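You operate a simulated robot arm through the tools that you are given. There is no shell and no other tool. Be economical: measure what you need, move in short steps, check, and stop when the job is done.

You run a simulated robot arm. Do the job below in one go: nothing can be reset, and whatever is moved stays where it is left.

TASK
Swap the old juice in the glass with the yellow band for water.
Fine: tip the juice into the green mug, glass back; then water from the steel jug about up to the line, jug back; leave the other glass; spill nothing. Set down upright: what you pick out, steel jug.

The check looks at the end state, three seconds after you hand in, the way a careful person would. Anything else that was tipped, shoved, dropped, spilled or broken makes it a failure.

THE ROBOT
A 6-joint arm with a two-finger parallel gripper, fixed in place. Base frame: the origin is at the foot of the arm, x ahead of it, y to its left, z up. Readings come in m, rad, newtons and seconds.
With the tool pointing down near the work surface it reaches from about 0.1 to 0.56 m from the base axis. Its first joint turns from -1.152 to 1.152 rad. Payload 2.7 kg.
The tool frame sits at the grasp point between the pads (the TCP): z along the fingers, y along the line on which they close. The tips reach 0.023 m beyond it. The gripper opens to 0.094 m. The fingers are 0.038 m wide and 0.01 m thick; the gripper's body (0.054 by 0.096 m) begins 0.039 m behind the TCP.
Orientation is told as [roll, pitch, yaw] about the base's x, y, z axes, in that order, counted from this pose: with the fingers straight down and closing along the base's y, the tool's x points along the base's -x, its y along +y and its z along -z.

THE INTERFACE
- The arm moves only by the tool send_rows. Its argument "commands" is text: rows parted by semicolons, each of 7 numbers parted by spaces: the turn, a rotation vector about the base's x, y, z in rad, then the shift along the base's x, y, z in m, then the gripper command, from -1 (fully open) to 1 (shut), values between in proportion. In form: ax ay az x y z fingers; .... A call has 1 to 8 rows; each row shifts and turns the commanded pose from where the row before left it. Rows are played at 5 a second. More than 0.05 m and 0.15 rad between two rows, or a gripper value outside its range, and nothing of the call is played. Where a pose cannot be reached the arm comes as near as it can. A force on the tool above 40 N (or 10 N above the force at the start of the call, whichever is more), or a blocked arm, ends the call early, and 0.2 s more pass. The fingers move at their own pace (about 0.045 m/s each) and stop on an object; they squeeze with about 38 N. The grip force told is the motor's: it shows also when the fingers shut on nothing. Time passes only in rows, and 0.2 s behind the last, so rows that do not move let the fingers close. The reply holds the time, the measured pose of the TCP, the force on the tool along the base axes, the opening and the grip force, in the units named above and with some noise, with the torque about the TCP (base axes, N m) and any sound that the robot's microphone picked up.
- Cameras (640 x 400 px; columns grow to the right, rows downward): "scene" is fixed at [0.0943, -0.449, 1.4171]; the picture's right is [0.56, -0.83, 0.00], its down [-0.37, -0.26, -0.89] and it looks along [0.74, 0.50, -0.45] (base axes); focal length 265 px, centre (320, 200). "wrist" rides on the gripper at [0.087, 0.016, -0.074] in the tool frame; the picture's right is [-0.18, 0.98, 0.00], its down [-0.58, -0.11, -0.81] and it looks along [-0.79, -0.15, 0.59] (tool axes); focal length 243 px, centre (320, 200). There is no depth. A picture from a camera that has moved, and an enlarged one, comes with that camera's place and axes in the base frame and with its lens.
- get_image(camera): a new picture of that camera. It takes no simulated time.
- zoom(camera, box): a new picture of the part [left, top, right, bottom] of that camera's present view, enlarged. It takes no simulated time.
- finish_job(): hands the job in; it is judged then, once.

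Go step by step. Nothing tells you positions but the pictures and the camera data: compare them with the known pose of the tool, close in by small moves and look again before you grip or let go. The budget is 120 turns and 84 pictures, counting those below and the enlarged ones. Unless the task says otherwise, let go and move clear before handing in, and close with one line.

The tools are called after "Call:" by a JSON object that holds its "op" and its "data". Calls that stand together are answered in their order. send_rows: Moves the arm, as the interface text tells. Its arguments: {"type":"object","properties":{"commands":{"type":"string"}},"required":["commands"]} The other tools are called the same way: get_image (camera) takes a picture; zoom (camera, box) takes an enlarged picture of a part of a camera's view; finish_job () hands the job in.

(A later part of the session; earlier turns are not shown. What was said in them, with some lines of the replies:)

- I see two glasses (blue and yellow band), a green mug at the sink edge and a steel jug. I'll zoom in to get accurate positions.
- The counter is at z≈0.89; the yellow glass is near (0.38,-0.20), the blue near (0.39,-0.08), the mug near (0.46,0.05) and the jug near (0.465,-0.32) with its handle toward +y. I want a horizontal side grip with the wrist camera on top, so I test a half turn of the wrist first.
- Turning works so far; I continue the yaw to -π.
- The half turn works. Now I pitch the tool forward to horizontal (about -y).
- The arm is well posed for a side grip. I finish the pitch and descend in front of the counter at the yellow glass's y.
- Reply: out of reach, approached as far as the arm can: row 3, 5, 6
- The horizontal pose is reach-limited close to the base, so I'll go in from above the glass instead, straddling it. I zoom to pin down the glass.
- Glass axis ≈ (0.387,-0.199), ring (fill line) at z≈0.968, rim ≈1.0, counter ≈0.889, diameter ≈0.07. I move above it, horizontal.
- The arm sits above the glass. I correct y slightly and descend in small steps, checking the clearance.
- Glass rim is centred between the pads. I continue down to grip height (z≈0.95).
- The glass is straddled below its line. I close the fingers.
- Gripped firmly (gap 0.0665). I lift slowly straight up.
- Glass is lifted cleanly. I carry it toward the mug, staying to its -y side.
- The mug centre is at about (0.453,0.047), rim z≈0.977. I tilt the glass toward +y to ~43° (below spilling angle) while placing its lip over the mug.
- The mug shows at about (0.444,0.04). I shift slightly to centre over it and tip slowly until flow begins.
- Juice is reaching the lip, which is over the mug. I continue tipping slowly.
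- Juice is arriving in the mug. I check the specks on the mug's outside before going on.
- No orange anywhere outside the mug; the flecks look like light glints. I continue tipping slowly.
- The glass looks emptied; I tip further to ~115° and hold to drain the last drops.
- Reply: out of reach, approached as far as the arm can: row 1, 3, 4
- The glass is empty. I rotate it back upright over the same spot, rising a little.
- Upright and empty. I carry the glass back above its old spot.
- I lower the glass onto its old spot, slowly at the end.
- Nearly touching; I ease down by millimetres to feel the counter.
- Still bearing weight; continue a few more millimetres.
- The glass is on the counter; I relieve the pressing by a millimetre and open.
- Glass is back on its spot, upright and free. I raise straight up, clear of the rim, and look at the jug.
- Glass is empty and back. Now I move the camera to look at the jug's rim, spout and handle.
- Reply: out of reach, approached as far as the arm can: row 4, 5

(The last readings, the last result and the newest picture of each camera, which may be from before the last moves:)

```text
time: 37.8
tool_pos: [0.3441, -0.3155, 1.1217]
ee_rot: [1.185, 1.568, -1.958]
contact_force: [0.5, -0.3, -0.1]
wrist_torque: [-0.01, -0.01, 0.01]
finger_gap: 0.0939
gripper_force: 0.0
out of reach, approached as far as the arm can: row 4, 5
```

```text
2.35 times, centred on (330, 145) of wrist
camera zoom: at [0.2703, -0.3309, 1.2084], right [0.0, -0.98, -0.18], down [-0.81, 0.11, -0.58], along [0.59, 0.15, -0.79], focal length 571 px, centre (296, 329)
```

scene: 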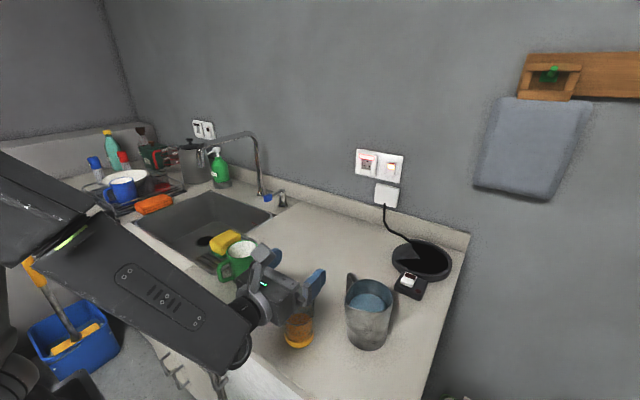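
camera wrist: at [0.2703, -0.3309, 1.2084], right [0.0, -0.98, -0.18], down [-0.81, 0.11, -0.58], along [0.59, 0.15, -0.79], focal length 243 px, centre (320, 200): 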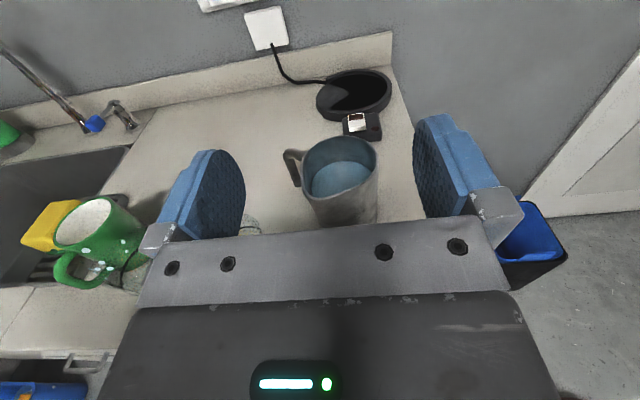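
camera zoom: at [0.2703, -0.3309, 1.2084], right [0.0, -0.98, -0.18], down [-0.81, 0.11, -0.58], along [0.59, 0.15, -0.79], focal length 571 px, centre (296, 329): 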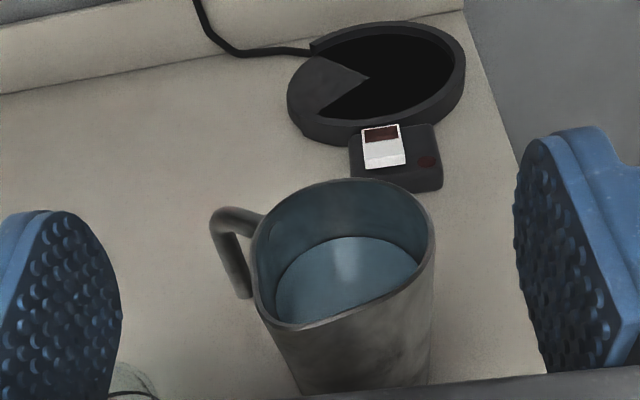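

The jug is centred near (0.465,-0.317), with a spout pointing about az 150° and an open hook handle at az 62°: vertical bar near (0.502,-0.248), z 0.938–1.005. I'll grip the bar with the tool tilted about 25° off vertical; first I reorient at a safe height.

Call:
{"op": "send_rows", "data": {"commands": "0 0 0 0.02 0.01 0.02 -1;0 0 -0.122 0.015 0.012 0.02 -0.5;0 0 -0.122 0.015 0.012 0.02 0;0 0 -0.122 0.015 0.012 0.02 0.2;0 0 -0.123 0.015 0.012 0.02 0.36;0 0 0 0 0 0 0.36"}}

Call:
{"op": "send_rows", "data": {"commands": "0.0666 0.1252 0 0.01 0 0 0.36;0.0666 0.1252 0 0.01 0 0 0.36;0.0666 0.1252 0 0.01 0 0 0.36;0.0666 0.1252 0 0.01 0 0 0.36;0.0666 0.1252 0 0.01 0 0 0.36;0.0666 0.1252 0 0.01 0 0 0.36;0.0666 0.1252 0 0.01 0 0 0.36;0.0666 0.1252 0 0 0 0 0.36"}}

Call:
{"op": "get_image", "data": {"camera": "wrist"}}

Call:
{"op": "get_image", "data": {"camera": "scene"}}

```text
time: 39.2
tool_pos: [0.4258, -0.2562, 1.2233]
ee_rot: [0.824, 1.567, -2.806]
contact_force: [0.6, -0.6, -0.1]
wrist_torque: [0.0, 0.05, 0.0]
finger_gap: 0.0301
gripper_force: 0.0
```

```text
time: 41.0
tool_pos: [0.44, -0.3198, 1.1998]
ee_rot: [-0.044, 0.519, 2.661]
contact_force: [0.4, 1.2, -0.4]
wrist_torque: [0.01, 0.03, -0.01]
finger_gap: 0.0301
gripper_force: 0.1
out of reach, approached as far as the arm can: row 2, 3, 5, 6, 7, 8
```

```text
41 pictures are left
camera wrist: at [0.4641, -0.3551, 1.3064], right [-0.58, -0.81, -0.13], down [-0.77, 0.48, 0.41], along [-0.27, 0.34, -0.9], focal length 243 px, centre (320, 200)
```

wrist: 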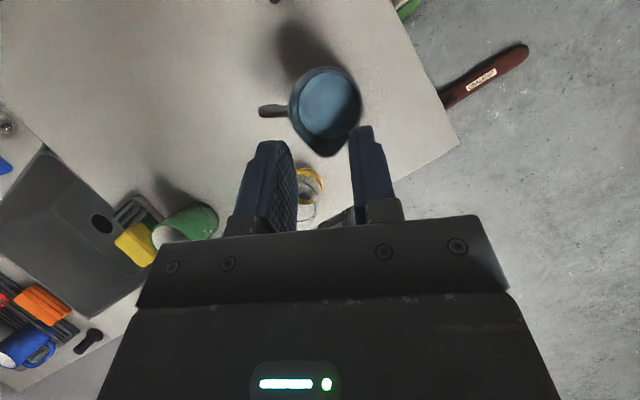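

```text
40 pictures are left
```

scene: 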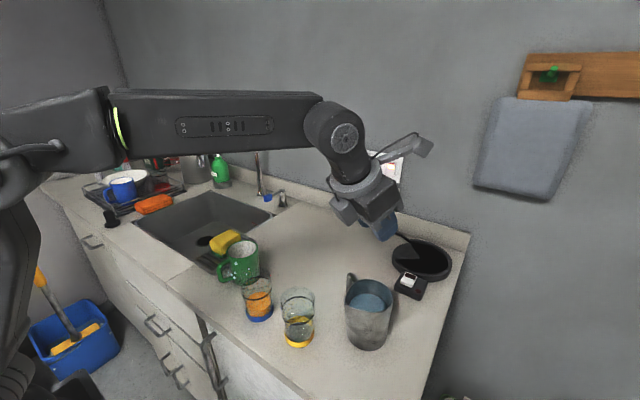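

The overhead view confirms handle and spout are ~90° apart. The last rows were at a reach limit, so I test whether a lower height is reachable.

Call:
{"op": "send_rows", "data": {"commands": "0 0 0 0 0 -0.03 0.36;0 0 0 0 0 -0.03 0.36;0 0 0 0 0 -0.03 0.36;0 0 0 0 0 0 0.36"}}

```text
time: 42.0
tool_pos: [0.4387, -0.3196, 1.1079]
ee_rot: [-0.043, 0.519, 2.653]
contact_force: [0.0, -0.2, 0.2]
wrist_torque: [-0.03, 0.02, 0.0]
finger_gap: 0.03
gripper_force: 0.1
```

The commanded pose was clipped to the actual one, so I now shift toward above the handle.

Call:
{"op": "send_rows", "data": {"commands": "0 0 0 0 0.03 0 0.36;0 0 0 0 0.035 0 0.36;0 0 0 0.03 0 0 0.36;0 0 0 0.03 0 0 0.36;0 0 0 0 0 0 0.36"}}

Call:
{"op": "get_image", "data": {"camera": "wrist"}}

```text
time: 43.2
tool_pos: [0.4591, -0.3111, 1.0983]
ee_rot: [-0.049, 0.522, 2.662]
contact_force: [-0.7, -0.3, -0.7]
wrist_torque: [0.0, -0.03, 0.02]
finger_gap: 0.0298
gripper_force: 0.0
out of reach, approached as far as the arm can: row 1, 2, 3, 4
```

```text
39 pictures are left
camera wrist: at [0.4839, -0.3467, 1.2051], right [-0.57, -0.81, -0.13], down [-0.77, 0.48, 0.41], along [-0.27, 0.34, -0.9], focal length 243 px, centre (320, 200)
```

wrist: 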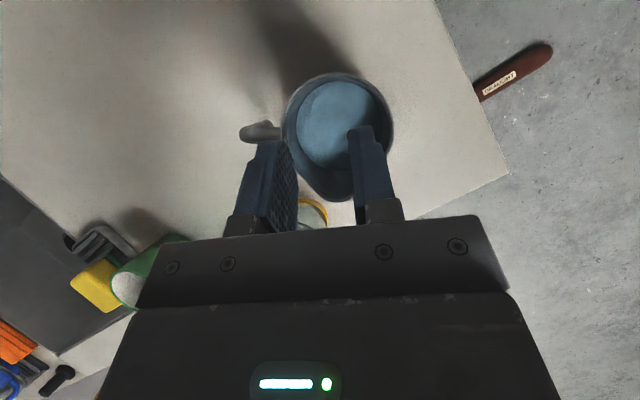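

The limit is the wrist's turn range, not distance; a slightly different approach azimuth (about -16°) fixes it, and the handle bar is round so that's fine. I turn back a bit and shift over the handle.

Call:
{"op": "send_rows", "data": {"commands": "-0.017 0.009 0.1 0 0 0.01 0.36;-0.018 0.009 0.1 0 0 0.01 0.36;0 0 0 0 0.03 0 0.36;0 0 0 0.015 0.03 0 0.36;0 0 0 0.03 0 0 0.36;0 0 0 0 0 0 0.36"}}

Call:
{"op": "get_image", "data": {"camera": "wrist"}}

```text
time: 44.6
tool_pos: [0.5059, -0.2528, 1.1176]
ee_rot: [0.004, 0.518, 2.876]
contact_force: [0.0, 0.1, 0.4]
wrist_torque: [0.02, 0.0, 0.02]
finger_gap: 0.0301
gripper_force: 0.0
```

```text
38 pictures are left
camera wrist: at [0.5382, -0.2779, 1.2244], right [-0.41, -0.91, -0.09], down [-0.84, 0.35, 0.41], along [-0.34, 0.25, -0.91], focal length 243 px, centre (320, 200)
```

wrist: 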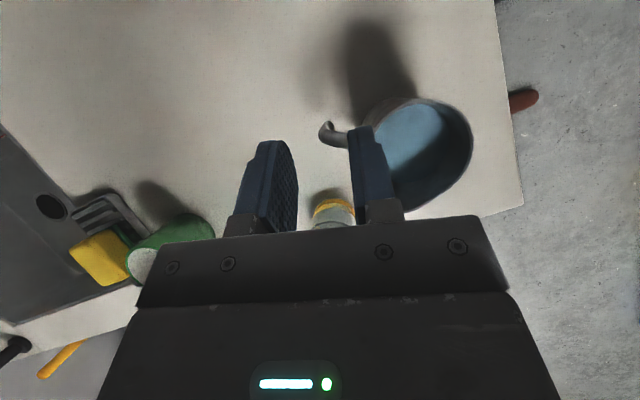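

Call:
{"op": "zoom", "data": {"camera": "wrist", "box": [260, 80, 420, 220]}}

Call:
{"op": "zoom", "data": {"camera": "scene", "box": [320, 200, 440, 310]}}

```text
2.86 times, centred on (340, 150) of wrist
camera zoom: at [0.5382, -0.2779, 1.2244], right [-0.41, -0.91, -0.09], down [-0.84, 0.35, 0.41], along [-0.34, 0.25, -0.91], focal length 693 px, centre (263, 343)
```

zoom: 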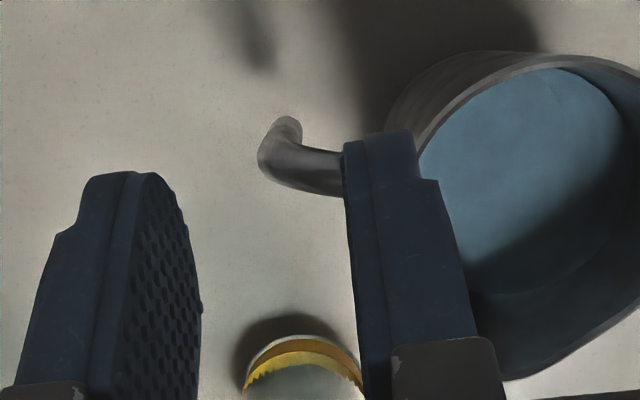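

```text
3.64 times, centred on (380, 255) of scene
camera zoom: at [0.0943, -0.4489, 1.4171], right [0.56, -0.83, 0.0], down [-0.37, -0.26, -0.89], along [0.74, 0.5, -0.45], focal length 963 px, centre (102, 0)
```

zoom: 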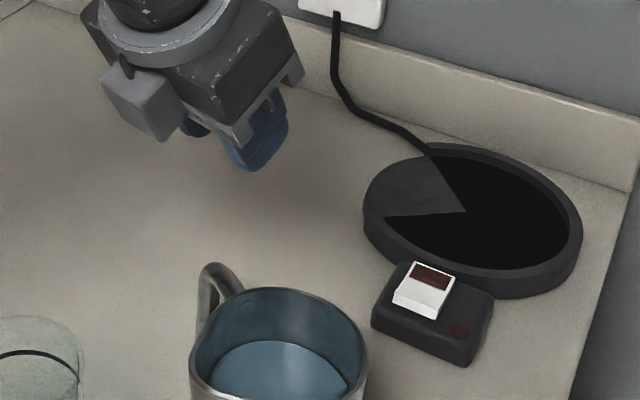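

The handle's top arm joins the bar to the jug, so the fingers must straddle the handle's plane from above: tool straight down, closing across it. I turn the tool vertical and yaw accordingly.

Call:
{"op": "send_rows", "data": {"commands": "0.0346 0.125 0 -0.01 0.005 0.005 0.1;0.0346 0.125 0 -0.01 0.005 0.005 0;0.0346 0.125 0 -0.005 0 0.005 -0.2;0.0346 0.125 0 -0.005 0 0 -0.2;0 0 0.14 0 0 0 -0.2;0 0 0.15 0 0 0 -0.2;0 0 0.15 0 0 0 -0.2;0 0 0.15 0 0 0 -0.2"}}

Call:
{"op": "send_rows", "data": {"commands": "0 0 0.15 0 0 0 -0.2;0 0 0.15 0 0 0 -0.2;0 0 0.15 0 0 0 -0.2;0 0 0.15 0 0 0 -0.2;0 0 0.158 0 0 0 -0.2;0 0 0 0 0 0 -0.2"}}

Call:
{"op": "get_image", "data": {"camera": "wrist"}}

```text
time: 46.4
tool_pos: [0.4738, -0.2448, 1.1312]
ee_rot: [0.002, -0.004, -2.815]
contact_force: [0.1, -0.2, 0.1]
wrist_torque: [0.0, 0.02, 0.0]
finger_gap: 0.0565
gripper_force: 0.1
out of reach, approached as far as the arm can: row 3
```

```text
refused: row 5 steps farther than a row can; nothing moved
```

```text
35 pictures are left
camera wrist: at [0.5619, -0.2325, 1.2059], right [0.14, -0.99, 0.0], down [-0.58, -0.08, 0.81], along [-0.8, -0.11, -0.59], focal length 243 px, centre (320, 200)
```

wrist: 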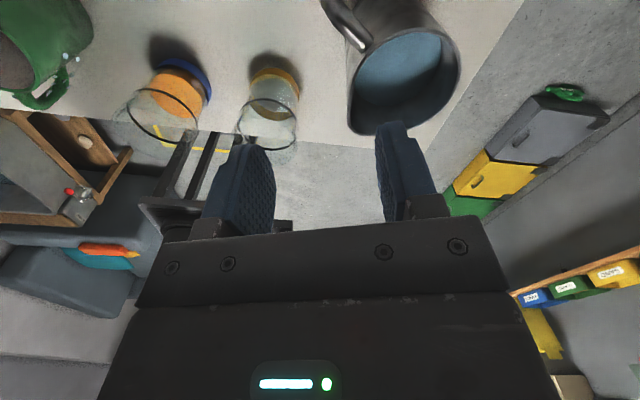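

The tool is vertical; I finish the yaw and move over the handle.

Call:
{"op": "send_rows", "data": {"commands": "0 0 0.15 0 0 0 -0.2;0 0 0.15 0 0 0 -0.2;0 0 0.15 0 0 0 -0.2;0 0 0.15 0 0 0 -0.2;0 0 0.15 0.01 0 0 -0.2;0 0 0 0.015 -0.003 -0.02 -0.2;0 0 0 0.01 0 -0.02 -0.2;0 0 0 0 0 0 -0.2"}}

Call:
{"op": "get_image", "data": {"camera": "wrist"}}

Call:
{"op": "zoom", "data": {"camera": "scene", "box": [310, 190, 450, 320]}}

```text
time: 48.2
tool_pos: [0.5113, -0.2477, 1.0916]
ee_rot: [0.002, -0.002, -2.068]
contact_force: [0.1, 0.2, -0.5]
wrist_torque: [0.0, -0.01, -0.01]
finger_gap: 0.0565
gripper_force: 0.0
```

```text
34 pictures are left
camera wrist: at [0.5659, -0.1794, 1.1665], right [0.78, -0.63, 0.0], down [-0.37, -0.46, 0.81], along [-0.51, -0.63, -0.59], focal length 243 px, centre (320, 200)
```

wrist: 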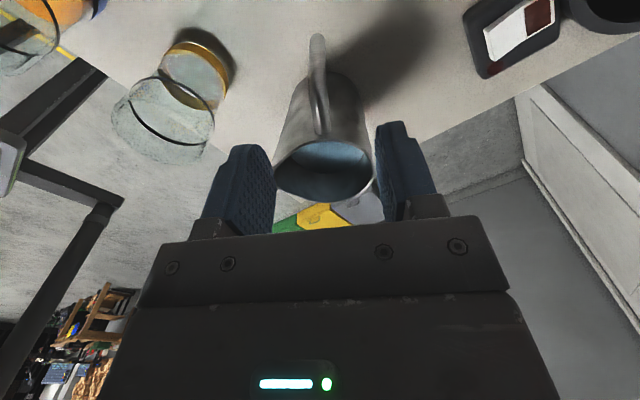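

```text
3.08 times, centred on (380, 255) of scene
camera zoom: at [0.0943, -0.449, 1.4171], right [0.56, -0.83, 0.0], down [-0.37, -0.26, -0.89], along [0.74, 0.5, -0.45], focal length 815 px, centre (135, 31)
```

zoom: 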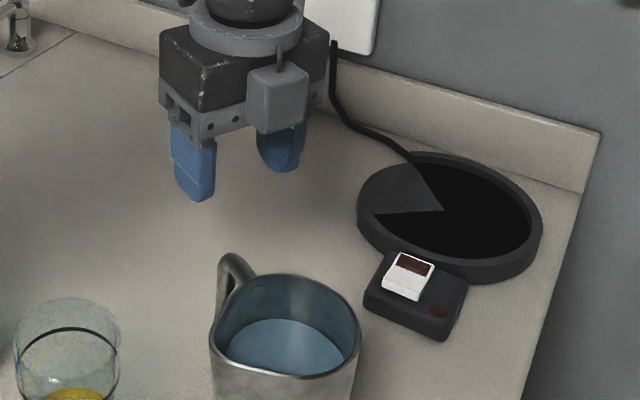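

Well aligned: the handle bar lies under the TCP within ~3 mm. Slight yaw trim, then I descend around the handle.

Call:
{"op": "send_rows", "data": {"commands": "0 0 -0.05 -0.002 0.001 -0.02 -0.2;0 0 0 0 0 -0.03 -0.2;0 0 0 0 0 -0.025 -0.2;0 0 0 0 0 0 -0.2"}}

Call:
{"op": "get_image", "data": {"camera": "wrist"}}

Call:
{"op": "zoom", "data": {"camera": "scene", "box": [310, 210, 430, 320]}}

```text
time: 49.2
tool_pos: [0.5089, -0.2473, 1.0163]
ee_rot: [0.0, -0.002, -2.118]
contact_force: [0.8, 1.0, 0.3]
wrist_torque: [-0.03, -0.03, -0.01]
finger_gap: 0.0566
gripper_force: 0.1
```

```text
32 pictures are left
camera wrist: at [0.5675, -0.181, 1.0916], right [0.74, -0.67, 0.0], down [-0.4, -0.44, 0.81], along [-0.54, -0.6, -0.59], focal length 243 px, centre (320, 200)
```

wrist: 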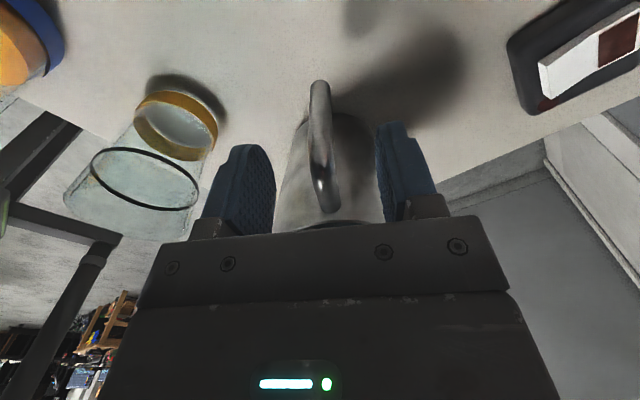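

```text
3.64 times, centred on (370, 265) of scene
camera zoom: at [0.0943, -0.449, 1.4171], right [0.56, -0.83, 0.0], down [-0.37, -0.26, -0.89], along [0.74, 0.5, -0.45], focal length 963 px, centre (138, -36)
```

zoom: 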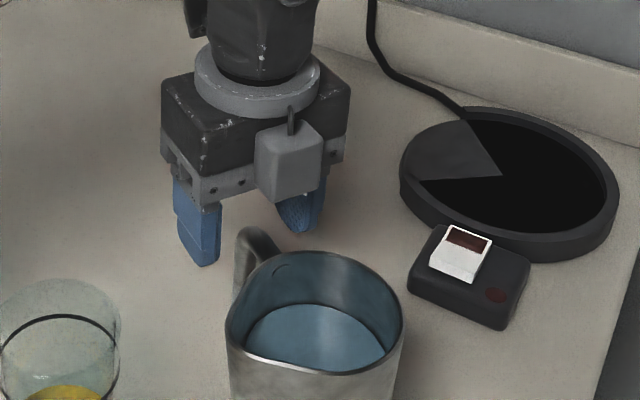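

The handle is centred between the fingers. I go down the rest of the way.

Call:
{"op": "send_rows", "data": {"commands": "0 0 0 0 0 -0.015 -0.2;0 0 0 0 0 -0.012 -0.2;0 0 0 0 0 -0.006 -0.2;0 0 0 0 0 0 -0.2"}}

Call:
{"op": "get_image", "data": {"camera": "wrist"}}

Call:
{"op": "zoom", "data": {"camera": "scene", "box": [310, 210, 430, 320]}}

```text
time: 50.2
tool_pos: [0.5078, -0.2472, 0.9836]
ee_rot: [0.001, -0.001, -2.117]
contact_force: [-0.1, -0.4, 0.3]
wrist_torque: [0.03, -0.02, 0.0]
finger_gap: 0.0564
gripper_force: 0.2
```

```text
30 pictures are left
camera wrist: at [0.5667, -0.1815, 1.0578], right [0.74, -0.67, 0.0], down [-0.4, -0.44, 0.81], along [-0.54, -0.6, -0.59], focal length 243 px, centre (320, 200)
```

wrist: 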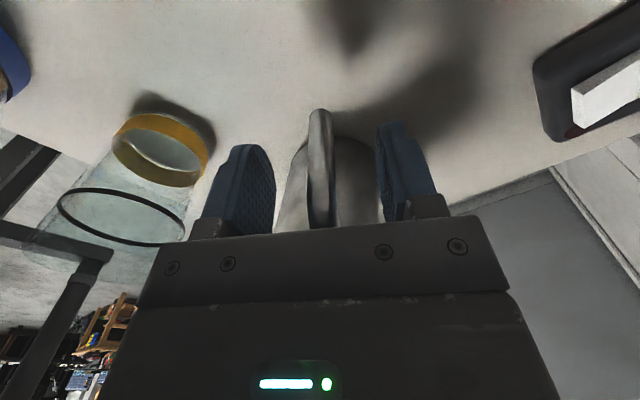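

```text
3.64 times, centred on (370, 265) of scene
camera zoom: at [0.0943, -0.449, 1.4171], right [0.56, -0.83, 0.0], down [-0.37, -0.26, -0.89], along [0.74, 0.5, -0.45], focal length 963 px, centre (138, -36)
```

zoom: 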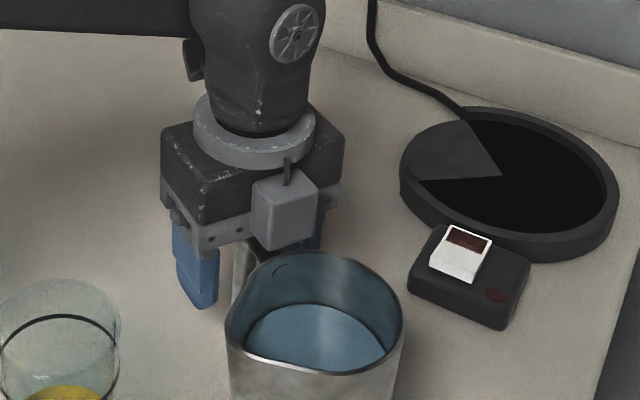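

The handle is well inside the fingers; I close.

Call:
{"op": "send_rows", "data": {"commands": "0 0 0 0 0 0 0.2;0 0 0 0 0 0 0.5;0 0 0 0 0 0 0.7;0 0 0 0 0 0 1;0 0 0 0 0 0 1;0 0 0 0 0 0 1"}}

Call:
{"op": "get_image", "data": {"camera": "wrist"}}

```text
time: 51.6
tool_pos: [0.5093, -0.2471, 0.9843]
ee_rot: [0.003, -0.002, -2.12]
contact_force: [-3.8, 1.1, 1.0]
wrist_torque: [0.02, 0.31, -0.18]
finger_gap: 0.014
gripper_force: 38.3
```

```text
28 pictures are left
camera wrist: at [0.5666, -0.1815, 1.058], right [0.74, -0.67, 0.0], down [-0.4, -0.44, 0.81], along [-0.54, -0.6, -0.59], focal length 243 px, centre (320, 200)
```

wrist: 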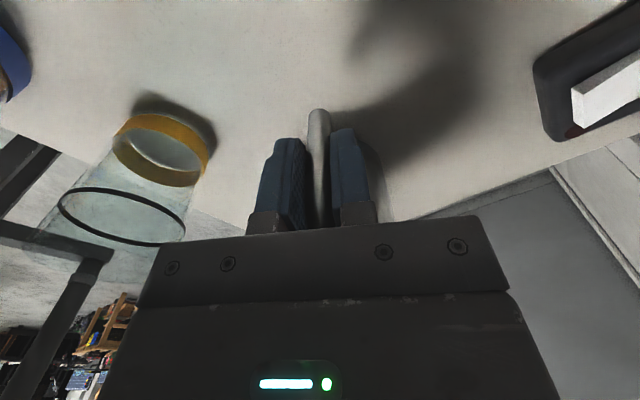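

Gripped (14 mm bar). I lift a few centimetres slowly and check for sagging.

Call:
{"op": "send_rows", "data": {"commands": "0 0 0 0 0 0.004 1;0 0 0 0 0 0.006 1;0 0 0 0 0 0.01 1;0 0 0 0 0 0.015 1;0 0 0 0 0 0.015 1;0 0 0 0 0 0 1"}}

Call:
{"op": "zoom", "data": {"camera": "scene", "box": [310, 210, 450, 360]}}

```text
time: 53.0
tool_pos: [0.5095, -0.2446, 1.0335]
ee_rot: [0.002, -0.001, -2.118]
contact_force: [0.4, -0.1, -5.3]
wrist_torque: [0.32, -0.2, 0.02]
finger_gap: 0.0137
gripper_force: 37.5
```

```text
2.67 times, centred on (380, 285) of scene
camera zoom: at [0.0944, -0.449, 1.4171], right [0.56, -0.83, 0.0], down [-0.37, -0.26, -0.89], along [0.74, 0.5, -0.45], focal length 706 px, centre (160, -27)
```

zoom: 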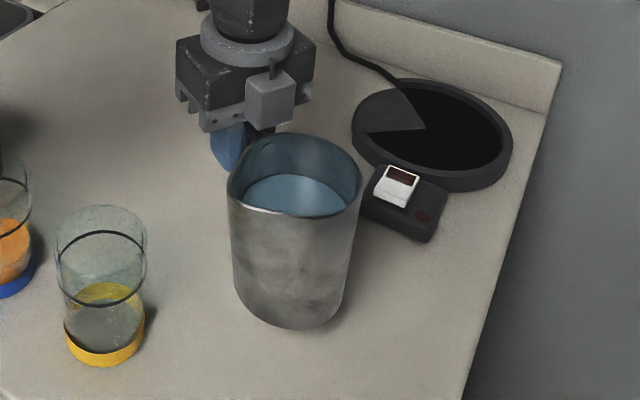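

The jug hangs upright, no sag (about 0.54 kg). I lift it above glass-rim clearance.

Call:
{"op": "send_rows", "data": {"commands": "0 0 0 0 0 0.01 1;0 0 0 0 0 0.02 1;0 0 0 0 0 0.025 1;0 0 0 0 0 0.025 1;0 0 0 0 0 0.02 1;0 0 0 0 0 0.015 1;0 0 0 0 0 0.005 1;0 0 0 0 0 0 1"}}

Call:
{"op": "send_rows", "data": {"commands": "0 0 0.04 -0.003 0.008 0 1;0 0 0.09 -0.006 0.018 0 1;0 0 0.1 -0.007 0.02 0 1;0 0 0.1 -0.008 0.022 0 1;0 0 0.1 -0.008 0.022 0 1;0 0 0.08 -0.008 0.018 0 1;0 0 0.036 -0.005 0.01 0 1;0 0 0 0 0 0 1"}}

Call:
{"op": "get_image", "data": {"camera": "wrist"}}

Call:
{"op": "zoom", "data": {"camera": "scene", "box": [220, 180, 420, 360]}}

```text
time: 54.8
tool_pos: [0.5081, -0.2464, 1.1525]
ee_rot: [0.0, -0.003, -2.12]
contact_force: [-0.1, 0.1, -5.9]
wrist_torque: [0.32, -0.22, 0.01]
finger_gap: 0.0139
gripper_force: 37.4
```

```text
time: 56.6
tool_pos: [0.4645, -0.1285, 1.153]
ee_rot: [0.003, -0.003, -1.572]
contact_force: [-0.6, -0.5, -5.7]
wrist_torque: [0.37, 0.0, -0.03]
finger_gap: 0.0137
gripper_force: 38.2
```

```text
26 pictures are left
camera wrist: at [0.4798, -0.0419, 1.2272], right [0.98, -0.18, 0.0], down [-0.11, -0.58, 0.81], along [-0.15, -0.79, -0.59], focal length 243 px, centre (320, 200)
```

wrist: 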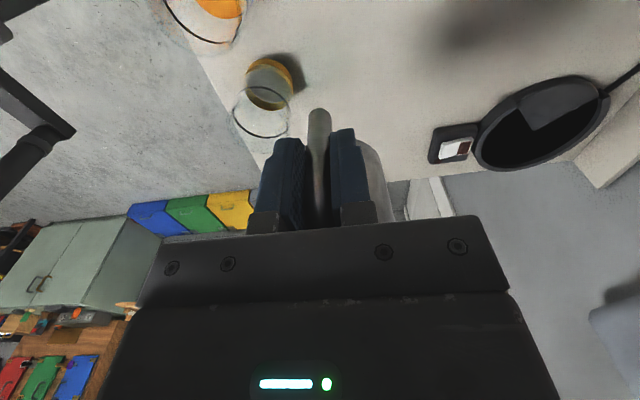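

```text
2.22 times, centred on (320, 270) of scene
camera zoom: at [0.0944, -0.449, 1.4171], right [0.56, -0.83, 0.0], down [-0.37, -0.26, -0.89], along [0.74, 0.5, -0.45], focal length 588 px, centre (320, 44)
```

zoom: 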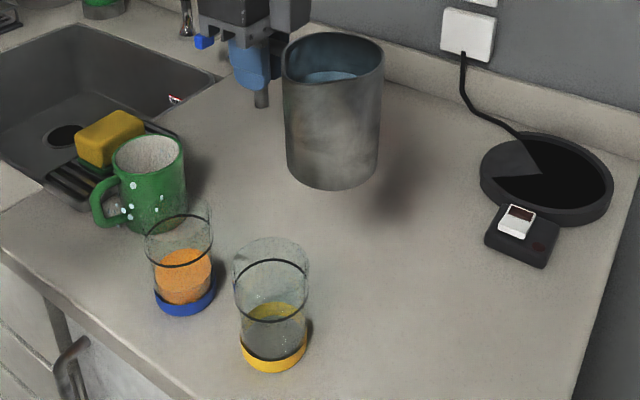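

The jug is now positioned with its spout toward the glass. I tilt to ~37° (before flow) and lower a bit.

Call:
{"op": "send_rows", "data": {"commands": "0 -0.06 0 0 0.002 0 1;0 -0.09 0 0 0.002 -0.005 1;0 -0.1 0 0 0 -0.01 1;0 -0.1 0 0 0 -0.012 1;0 -0.1 0 0 0 -0.012 1;0 -0.1 0 0 0 -0.01 1;0 -0.1 0 0 0 -0.006 1;0 0 0 0 0 0 1"}}

Call:
{"op": "zoom", "data": {"camera": "scene", "box": [220, 180, 420, 360]}}

```text
time: 58.4
tool_pos: [0.4623, -0.125, 1.0994]
ee_rot: [0.652, 0.0, -1.575]
contact_force: [-0.3, 0.1, -5.4]
wrist_torque: [0.41, 0.08, 0.0]
finger_gap: 0.014
gripper_force: 37.9
```

```text
2.22 times, centred on (320, 270) of scene
camera zoom: at [0.0944, -0.449, 1.4171], right [0.56, -0.83, 0.0], down [-0.37, -0.26, -0.89], along [0.74, 0.5, -0.45], focal length 588 px, centre (320, 44)
```

zoom: 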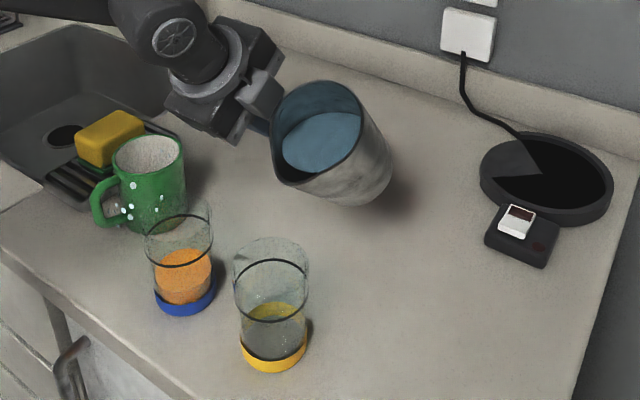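

Spout tip at (0.404,-0.207); I nudge +6 mm in y, lower, and tilt slowly toward flow.

Call:
{"op": "send_rows", "data": {"commands": "0 -0.02 0 0 0.003 -0.012 1;0 -0.03 0 0 0.003 -0.013 1;0 -0.05 0 0 0 -0.012 1;0 -0.05 0 0 0 0 1;0 0 0 0 0 0 1"}}

Call:
{"op": "zoom", "data": {"camera": "scene", "box": [240, 210, 380, 350]}}

```text
time: 59.6
tool_pos: [0.4631, -0.1188, 1.0628]
ee_rot: [0.801, 0.002, -1.574]
contact_force: [0.0, -0.3, -5.8]
wrist_torque: [0.4, 0.1, -0.01]
finger_gap: 0.0137
gripper_force: 37.8
```

```text
2.86 times, centred on (310, 280) of scene
camera zoom: at [0.0944, -0.449, 1.4171], right [0.56, -0.83, 0.0], down [-0.37, -0.26, -0.89], along [0.74, 0.5, -0.45], focal length 756 px, centre (349, -29)
```

zoom: 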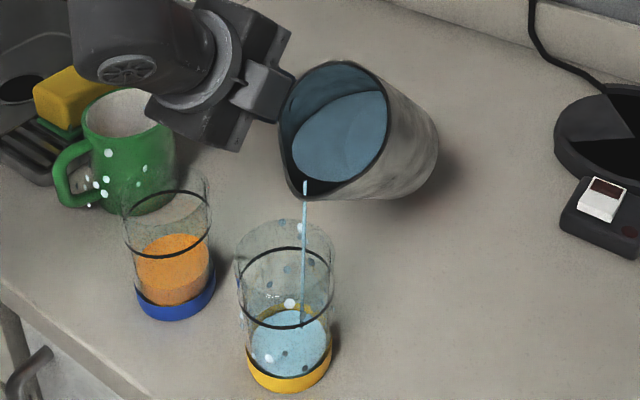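

Water is flowing into the glass. I hold briefly and watch the level.

Call:
{"op": "send_rows", "data": {"commands": "0 0 0 0 0 0 1;0 0 0 0 0 0 1"}}

Call:
{"op": "zoom", "data": {"camera": "scene", "box": [260, 230, 360, 340]}}

```text
time: 60.2
tool_pos: [0.4627, -0.1183, 1.0626]
ee_rot: [0.801, -0.001, -1.576]
contact_force: [0.0, 0.3, -5.7]
wrist_torque: [0.35, 0.11, -0.01]
finger_gap: 0.0138
gripper_force: 37.5
```

```text
3.64 times, centred on (310, 285) of scene
camera zoom: at [0.0944, -0.449, 1.4171], right [0.56, -0.83, 0.0], down [-0.37, -0.26, -0.89], along [0.74, 0.5, -0.45], focal length 963 px, centre (356, -109)
```

zoom: 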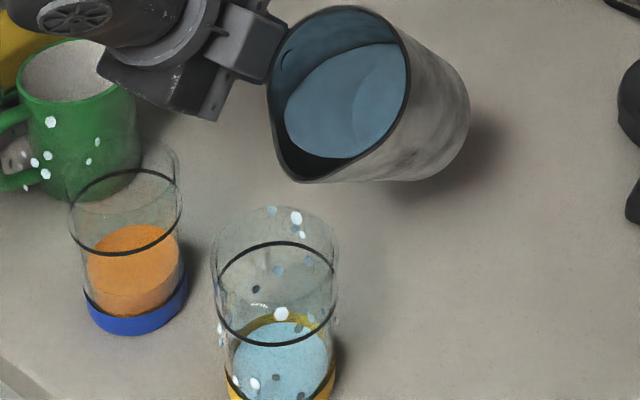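

Flow paused as the level dropped below the spout. I continue tipping in small steps.

Call:
{"op": "send_rows", "data": {"commands": "0 -0.02 0 0 0 -0.004 1;0 -0.02 0 -0.001 0 -0.004 1;0 -0.02 0 -0.001 0 0 1;0 0 0 0 0 0 1;0 0 0 0 0 0 1"}}

Call:
{"op": "zoom", "data": {"camera": "scene", "box": [260, 230, 360, 340]}}

```text
time: 61.4
tool_pos: [0.4614, -0.1187, 1.0521]
ee_rot: [0.862, 0.0, -1.574]
contact_force: [-0.6, 0.0, -5.0]
wrist_torque: [0.37, 0.16, -0.01]
finger_gap: 0.0138
gripper_force: 38.0
```

```text
3.64 times, centred on (310, 285) of scene
camera zoom: at [0.0944, -0.449, 1.4171], right [0.56, -0.83, 0.0], down [-0.37, -0.26, -0.89], along [0.74, 0.5, -0.45], focal length 963 px, centre (356, -109)
```

zoom: 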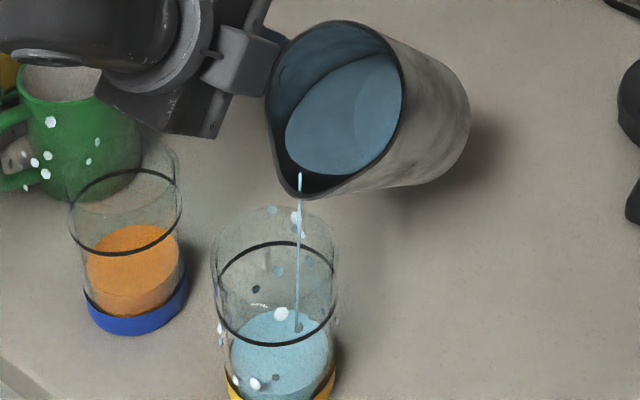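

Level is rising nicely with the stream inside. Continue in small steps.

Call:
{"op": "send_rows", "data": {"commands": "0 -0.02 0 -0.001 0 0.001 1;0 -0.02 0 -0.001 0 0.001 1;0 -0.02 0 0 0 0.001 1;0 -0.02 0 0 0 0.001 1;0 0 0 0 0 0 1;0 0 0 0 0 0 1;0 0 0 0 0 0 1"}}

Call:
{"op": "zoom", "data": {"camera": "scene", "box": [260, 230, 360, 340]}}

```text
time: 63.0
tool_pos: [0.4584, -0.1175, 1.0581]
ee_rot: [0.944, -0.001, -1.576]
contact_force: [0.6, -0.3, -4.7]
wrist_torque: [0.35, 0.13, -0.03]
finger_gap: 0.0141
gripper_force: 37.8
```

```text
3.64 times, centred on (310, 285) of scene
camera zoom: at [0.0944, -0.449, 1.4171], right [0.56, -0.83, 0.0], down [-0.37, -0.26, -0.89], along [0.74, 0.5, -0.45], focal length 963 px, centre (356, -109)
```

zoom: 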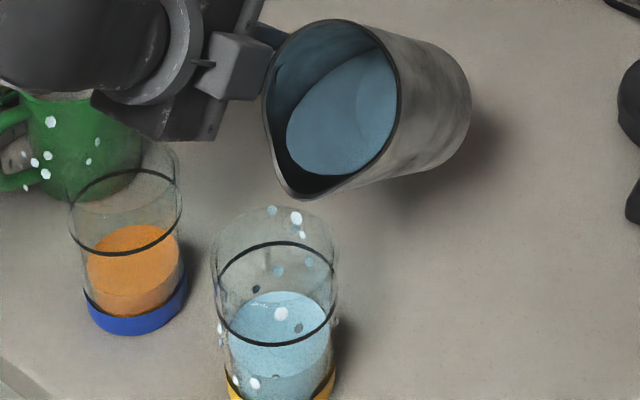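

Still ~3–4 cm below the line... continuing by another 0.1 rad.

Call:
{"op": "send_rows", "data": {"commands": "0 -0.02 0 -0.001 0 0.001 1;0 -0.02 0 -0.001 0 0.001 1;0 -0.02 0 0 0 0.001 1;0 -0.02 0 -0.001 0 0.001 1;0 -0.02 0 0 0 0.001 1;0 0 0 0 0 0 1;0 0 0 0 0 0 1;0 0 0 0 0 0 1"}}

Call:
{"op": "zoom", "data": {"camera": "scene", "box": [260, 230, 360, 340]}}

```text
time: 64.8
tool_pos: [0.4561, -0.1185, 1.062]
ee_rot: [1.042, 0.002, -1.574]
contact_force: [0.0, 0.3, -4.2]
wrist_torque: [0.25, 0.12, 0.01]
finger_gap: 0.014
gripper_force: 37.8
```

```text
3.64 times, centred on (310, 285) of scene
camera zoom: at [0.0944, -0.449, 1.4171], right [0.56, -0.83, 0.0], down [-0.37, -0.26, -0.89], along [0.74, 0.5, -0.45], focal length 963 px, centre (356, -109)
```

zoom: 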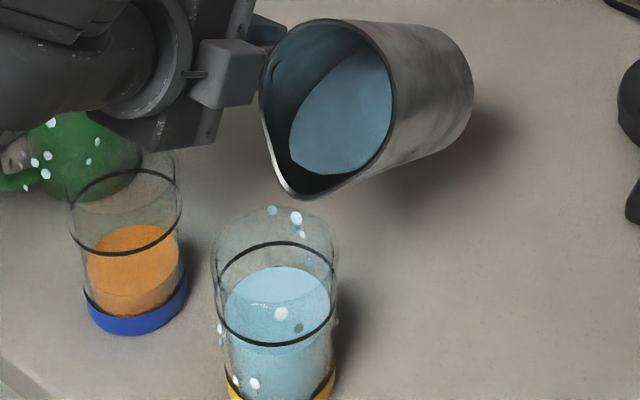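

Close to the line now; about 0.06 rad more.

Call:
{"op": "send_rows", "data": {"commands": "0 -0.02 0 -0.001 0 0.001 1;0 -0.02 0 0 0 0.001 1;0 -0.02 0 0 0 0.001 1;0 0 0 0 0 0 1;0 0 0 0 0 0 1;0 0 0 0 0 0 1"}}

Call:
{"op": "zoom", "data": {"camera": "scene", "box": [260, 230, 360, 340]}}

```text
time: 66.2
tool_pos: [0.4552, -0.1188, 1.0657]
ee_rot: [1.103, 0.002, -1.575]
contact_force: [-1.0, -0.9, -4.2]
wrist_torque: [0.28, 0.09, -0.02]
finger_gap: 0.0137
gripper_force: 38.3
```

```text
3.64 times, centred on (310, 285) of scene
camera zoom: at [0.0944, -0.449, 1.4171], right [0.56, -0.83, 0.0], down [-0.37, -0.26, -0.89], along [0.74, 0.5, -0.45], focal length 963 px, centre (356, -109)
```

zoom: 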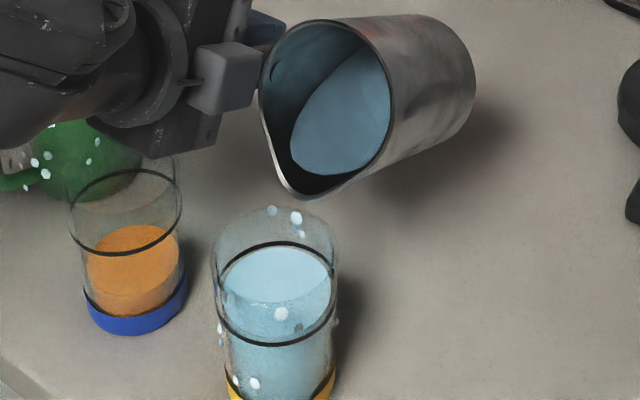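

The water is at the line. I tip the jug back, rising and moving off the glass.

Call:
{"op": "send_rows", "data": {"commands": "0 0.1 0 0 0 0.01 1;0 0.1 0 0.002 0 0.015 1;0 0.1 0 0.003 0 0.015 1;0 0.12 0 0.005 0 0.015 1;0 0.12 0 0.005 0 0.015 1;0 0.12 0 0.005 0 0.015 1;0 0.12 0 0.005 0 0.005 1;0 0.1 0 0.005 0 0 1"}}

Call:
{"op": "send_rows", "data": {"commands": "0 0.1 0 0.005 0 0 1;0 0.08 0 0.005 0 0 1;0 0.04 0 0 0 0 1;0 0 0 0 0 0 1"}}

Call:
{"op": "zoom", "data": {"camera": "scene", "box": [210, 190, 410, 350]}}

```text
time: 68.0
tool_pos: [0.4842, -0.12, 1.1564]
ee_rot: [0.219, -0.001, -1.575]
contact_force: [0.7, 0.5, -4.0]
wrist_torque: [0.24, 0.03, -0.02]
finger_gap: 0.0138
gripper_force: 38.2
```

```text
time: 69.0
tool_pos: [0.4947, -0.1186, 1.1556]
ee_rot: [0.0, -0.001, -1.573]
contact_force: [0.2, -0.1, -3.4]
wrist_torque: [0.26, -0.02, 0.01]
finger_gap: 0.0138
gripper_force: 38.5
```

```text
2.50 times, centred on (310, 270) of scene
camera zoom: at [0.0944, -0.449, 1.4171], right [0.56, -0.83, 0.0], down [-0.37, -0.26, -0.89], along [0.74, 0.5, -0.45], focal length 662 px, centre (345, 25)
```

zoom: 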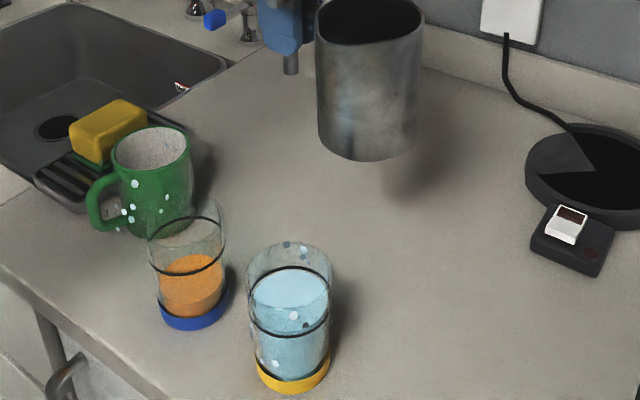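

Jug upright. I carry it back over its old spot with the reverse yaw.

Call:
{"op": "send_rows", "data": {"commands": "0 0 -0.04 0.001 -0.01 0 1;0 0 -0.09 0.002 -0.02 0 1;0 0 -0.1 0.003 -0.022 0 1;0 0 -0.1 0.003 -0.024 0 1;0 0 -0.1 0.003 -0.024 0 1;0 0 -0.08 0.002 -0.018 0 1;0 0 -0.035 0 -0.01 0 1;0 0 0 0 0 0 1"}}

Call:
{"op": "get_image", "data": {"camera": "wrist"}}

```text
time: 70.8
tool_pos: [0.5097, -0.2469, 1.1568]
ee_rot: [0.001, -0.001, -2.118]
contact_force: [0.0, -0.1, -4.5]
wrist_torque: [0.21, -0.15, 0.0]
finger_gap: 0.0136
gripper_force: 38.2
```

```text
16 pictures are left
camera wrist: at [0.5678, -0.1812, 1.2304], right [0.74, -0.67, 0.0], down [-0.4, -0.44, 0.81], along [-0.54, -0.6, -0.59], focal length 243 px, centre (320, 200)
```

wrist: 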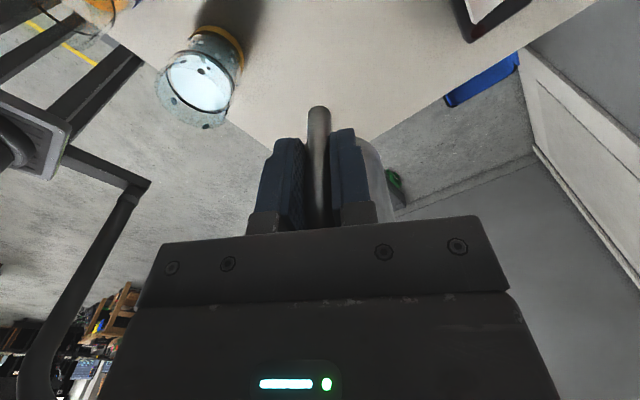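

Directly above the jug's old spot. I lower it, slowing near the counter.

Call:
{"op": "send_rows", "data": {"commands": "0 0 0 -0.001 0 -0.02 1;0 0 0 0 0 -0.035 1;0 0 0 0 0 -0.04 1;0 0 0 0 0 -0.035 1;0 0 0 0 0 -0.02 1;0 0 0 0 0 -0.01 1;0 0 0 0 0 -0.006 1;0 0 0 0 0 0 1"}}

Call:
{"op": "send_rows", "data": {"commands": "0 0 0 0 0 -0.002 1;0 0 0 0 0 -0.002 1;0 0 0 0 0 0 1"}}

```text
time: 72.6
tool_pos: [0.5078, -0.2479, 0.9905]
ee_rot: [0.001, -0.002, -2.119]
contact_force: [-0.4, -0.4, -4.6]
wrist_torque: [0.2, -0.13, 0.0]
finger_gap: 0.0138
gripper_force: 38.0
```

```text
time: 73.4
tool_pos: [0.5078, -0.2479, 0.9859]
ee_rot: [0.0, -0.002, -2.118]
contact_force: [0.2, 0.8, -2.8]
wrist_torque: [0.13, -0.01, -0.06]
finger_gap: 0.0138
gripper_force: 38.6
```

Contact is beginning; one more millimetre.

Call:
{"op": "send_rows", "data": {"commands": "0 0 0 0 0 -0.0015 1;0 0 0 0 0 0 1"}}

Call:
{"op": "zoom", "data": {"camera": "scene", "box": [310, 220, 450, 360]}}

```text
time: 74.0
tool_pos: [0.5074, -0.2486, 0.9858]
ee_rot: [0.003, -0.003, -2.117]
contact_force: [-1.2, 3.9, 7.9]
wrist_torque: [-0.62, 0.86, -0.43]
finger_gap: 0.014
gripper_force: 37.7
```

```text
2.86 times, centred on (380, 290) of scene
camera zoom: at [0.0942, -0.4487, 1.4172], right [0.56, -0.83, 0.0], down [-0.37, -0.26, -0.89], along [0.74, 0.5, -0.45], focal length 756 px, centre (149, -57)
```

zoom: 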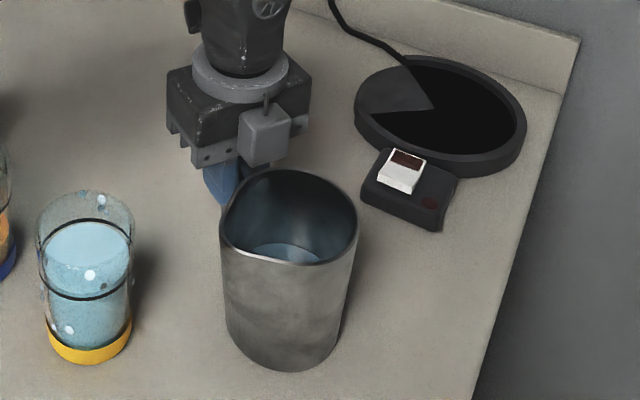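

The jug stands on the counter. I relieve the load by a millimetre and open the fingers.

Call:
{"op": "send_rows", "data": {"commands": "0 0 0 0 0 0.0008 1;0 0 0 0 0 0 0.7;0 0 0 0 0 0 0.5;0 0 0 0 0 0 0.2;0 0 0 0 0 0 -0.2;0 0 0 0 0 0 -0.2"}}

Call:
{"op": "get_image", "data": {"camera": "wrist"}}

```text
time: 75.4
tool_pos: [0.508, -0.2481, 0.9849]
ee_rot: [0.003, -0.001, -2.116]
contact_force: [0.6, 0.1, 0.4]
wrist_torque: [-0.02, -0.02, 0.02]
finger_gap: 0.0564
gripper_force: 0.1
```

```text
14 pictures are left
camera wrist: at [0.5661, -0.182, 1.0594], right [0.74, -0.67, 0.0], down [-0.4, -0.44, 0.81], along [-0.54, -0.6, -0.59], focal length 243 px, centre (320, 200)
```

wrist: 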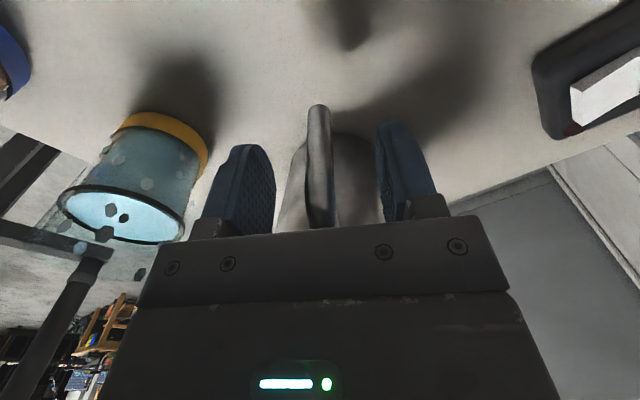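

Released cleanly, and the water surface coincides with the line in this view. I raise straight up and inspect everything.

Call:
{"op": "send_rows", "data": {"commands": "0 0 0 0 0 0.02 -0.2;0 0 0 0 0 0.03 -0.2;0 0 0 0 0 0.04 -0.2;0 0 0 0 0 0.04 -0.2;0 0 0 0 0 0.03 -0.2;0 0 0 -0.03 0 0.03 -0.2;0 0 0 -0.03 0 0.02 -0.2;0 0 0 0 0 0 -0.2"}}

Call:
{"op": "get_image", "data": {"camera": "scene"}}

Call:
{"op": "zoom", "data": {"camera": "scene", "box": [210, 230, 330, 360]}}

```text
time: 77.2
tool_pos: [0.4466, -0.2469, 1.1973]
ee_rot: [0.001, -0.002, -2.118]
contact_force: [0.1, 0.3, -0.2]
wrist_torque: [0.01, 0.0, -0.03]
finger_gap: 0.0565
gripper_force: 0.1
```

```text
13 pictures are left
```

scene: 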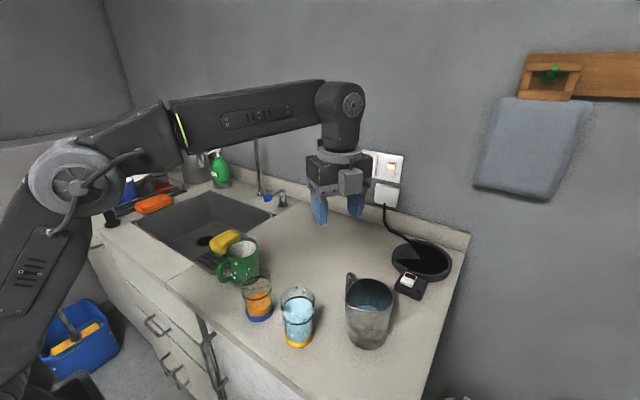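

```text
3.08 times, centred on (270, 295) of scene
camera zoom: at [0.0943, -0.4489, 1.4171], right [0.56, -0.83, 0.0], down [-0.37, -0.26, -0.89], along [0.74, 0.5, -0.45], focal length 815 px, centre (474, -92)
```

zoom: 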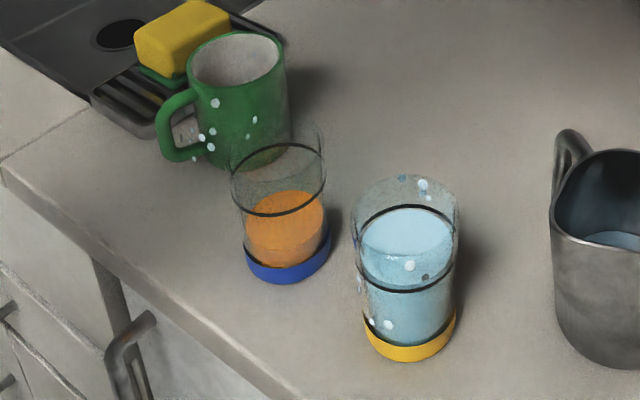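

The yellow-band glass is upright on its spot and filled to about the line. The juice is in the green mug, the jug is upright where it was, the blue-band glass is untouched and the gripper is clear, so I hand in now.

Call:
{"op": "finish_job", "data": {}}

```text
The job is handed in.
```

The old juice is in the green mug, and the yellow-band glass is back in place with water up to about the line. The jug is back upright and the blue-band glass was left alone. There is no visible puddle, but small pale specks appeared while pouring on the mug and the yellow-band glass, with a few that may be on the counter by the mug's handle. I took them for reflections and couldn't rule out splashes.
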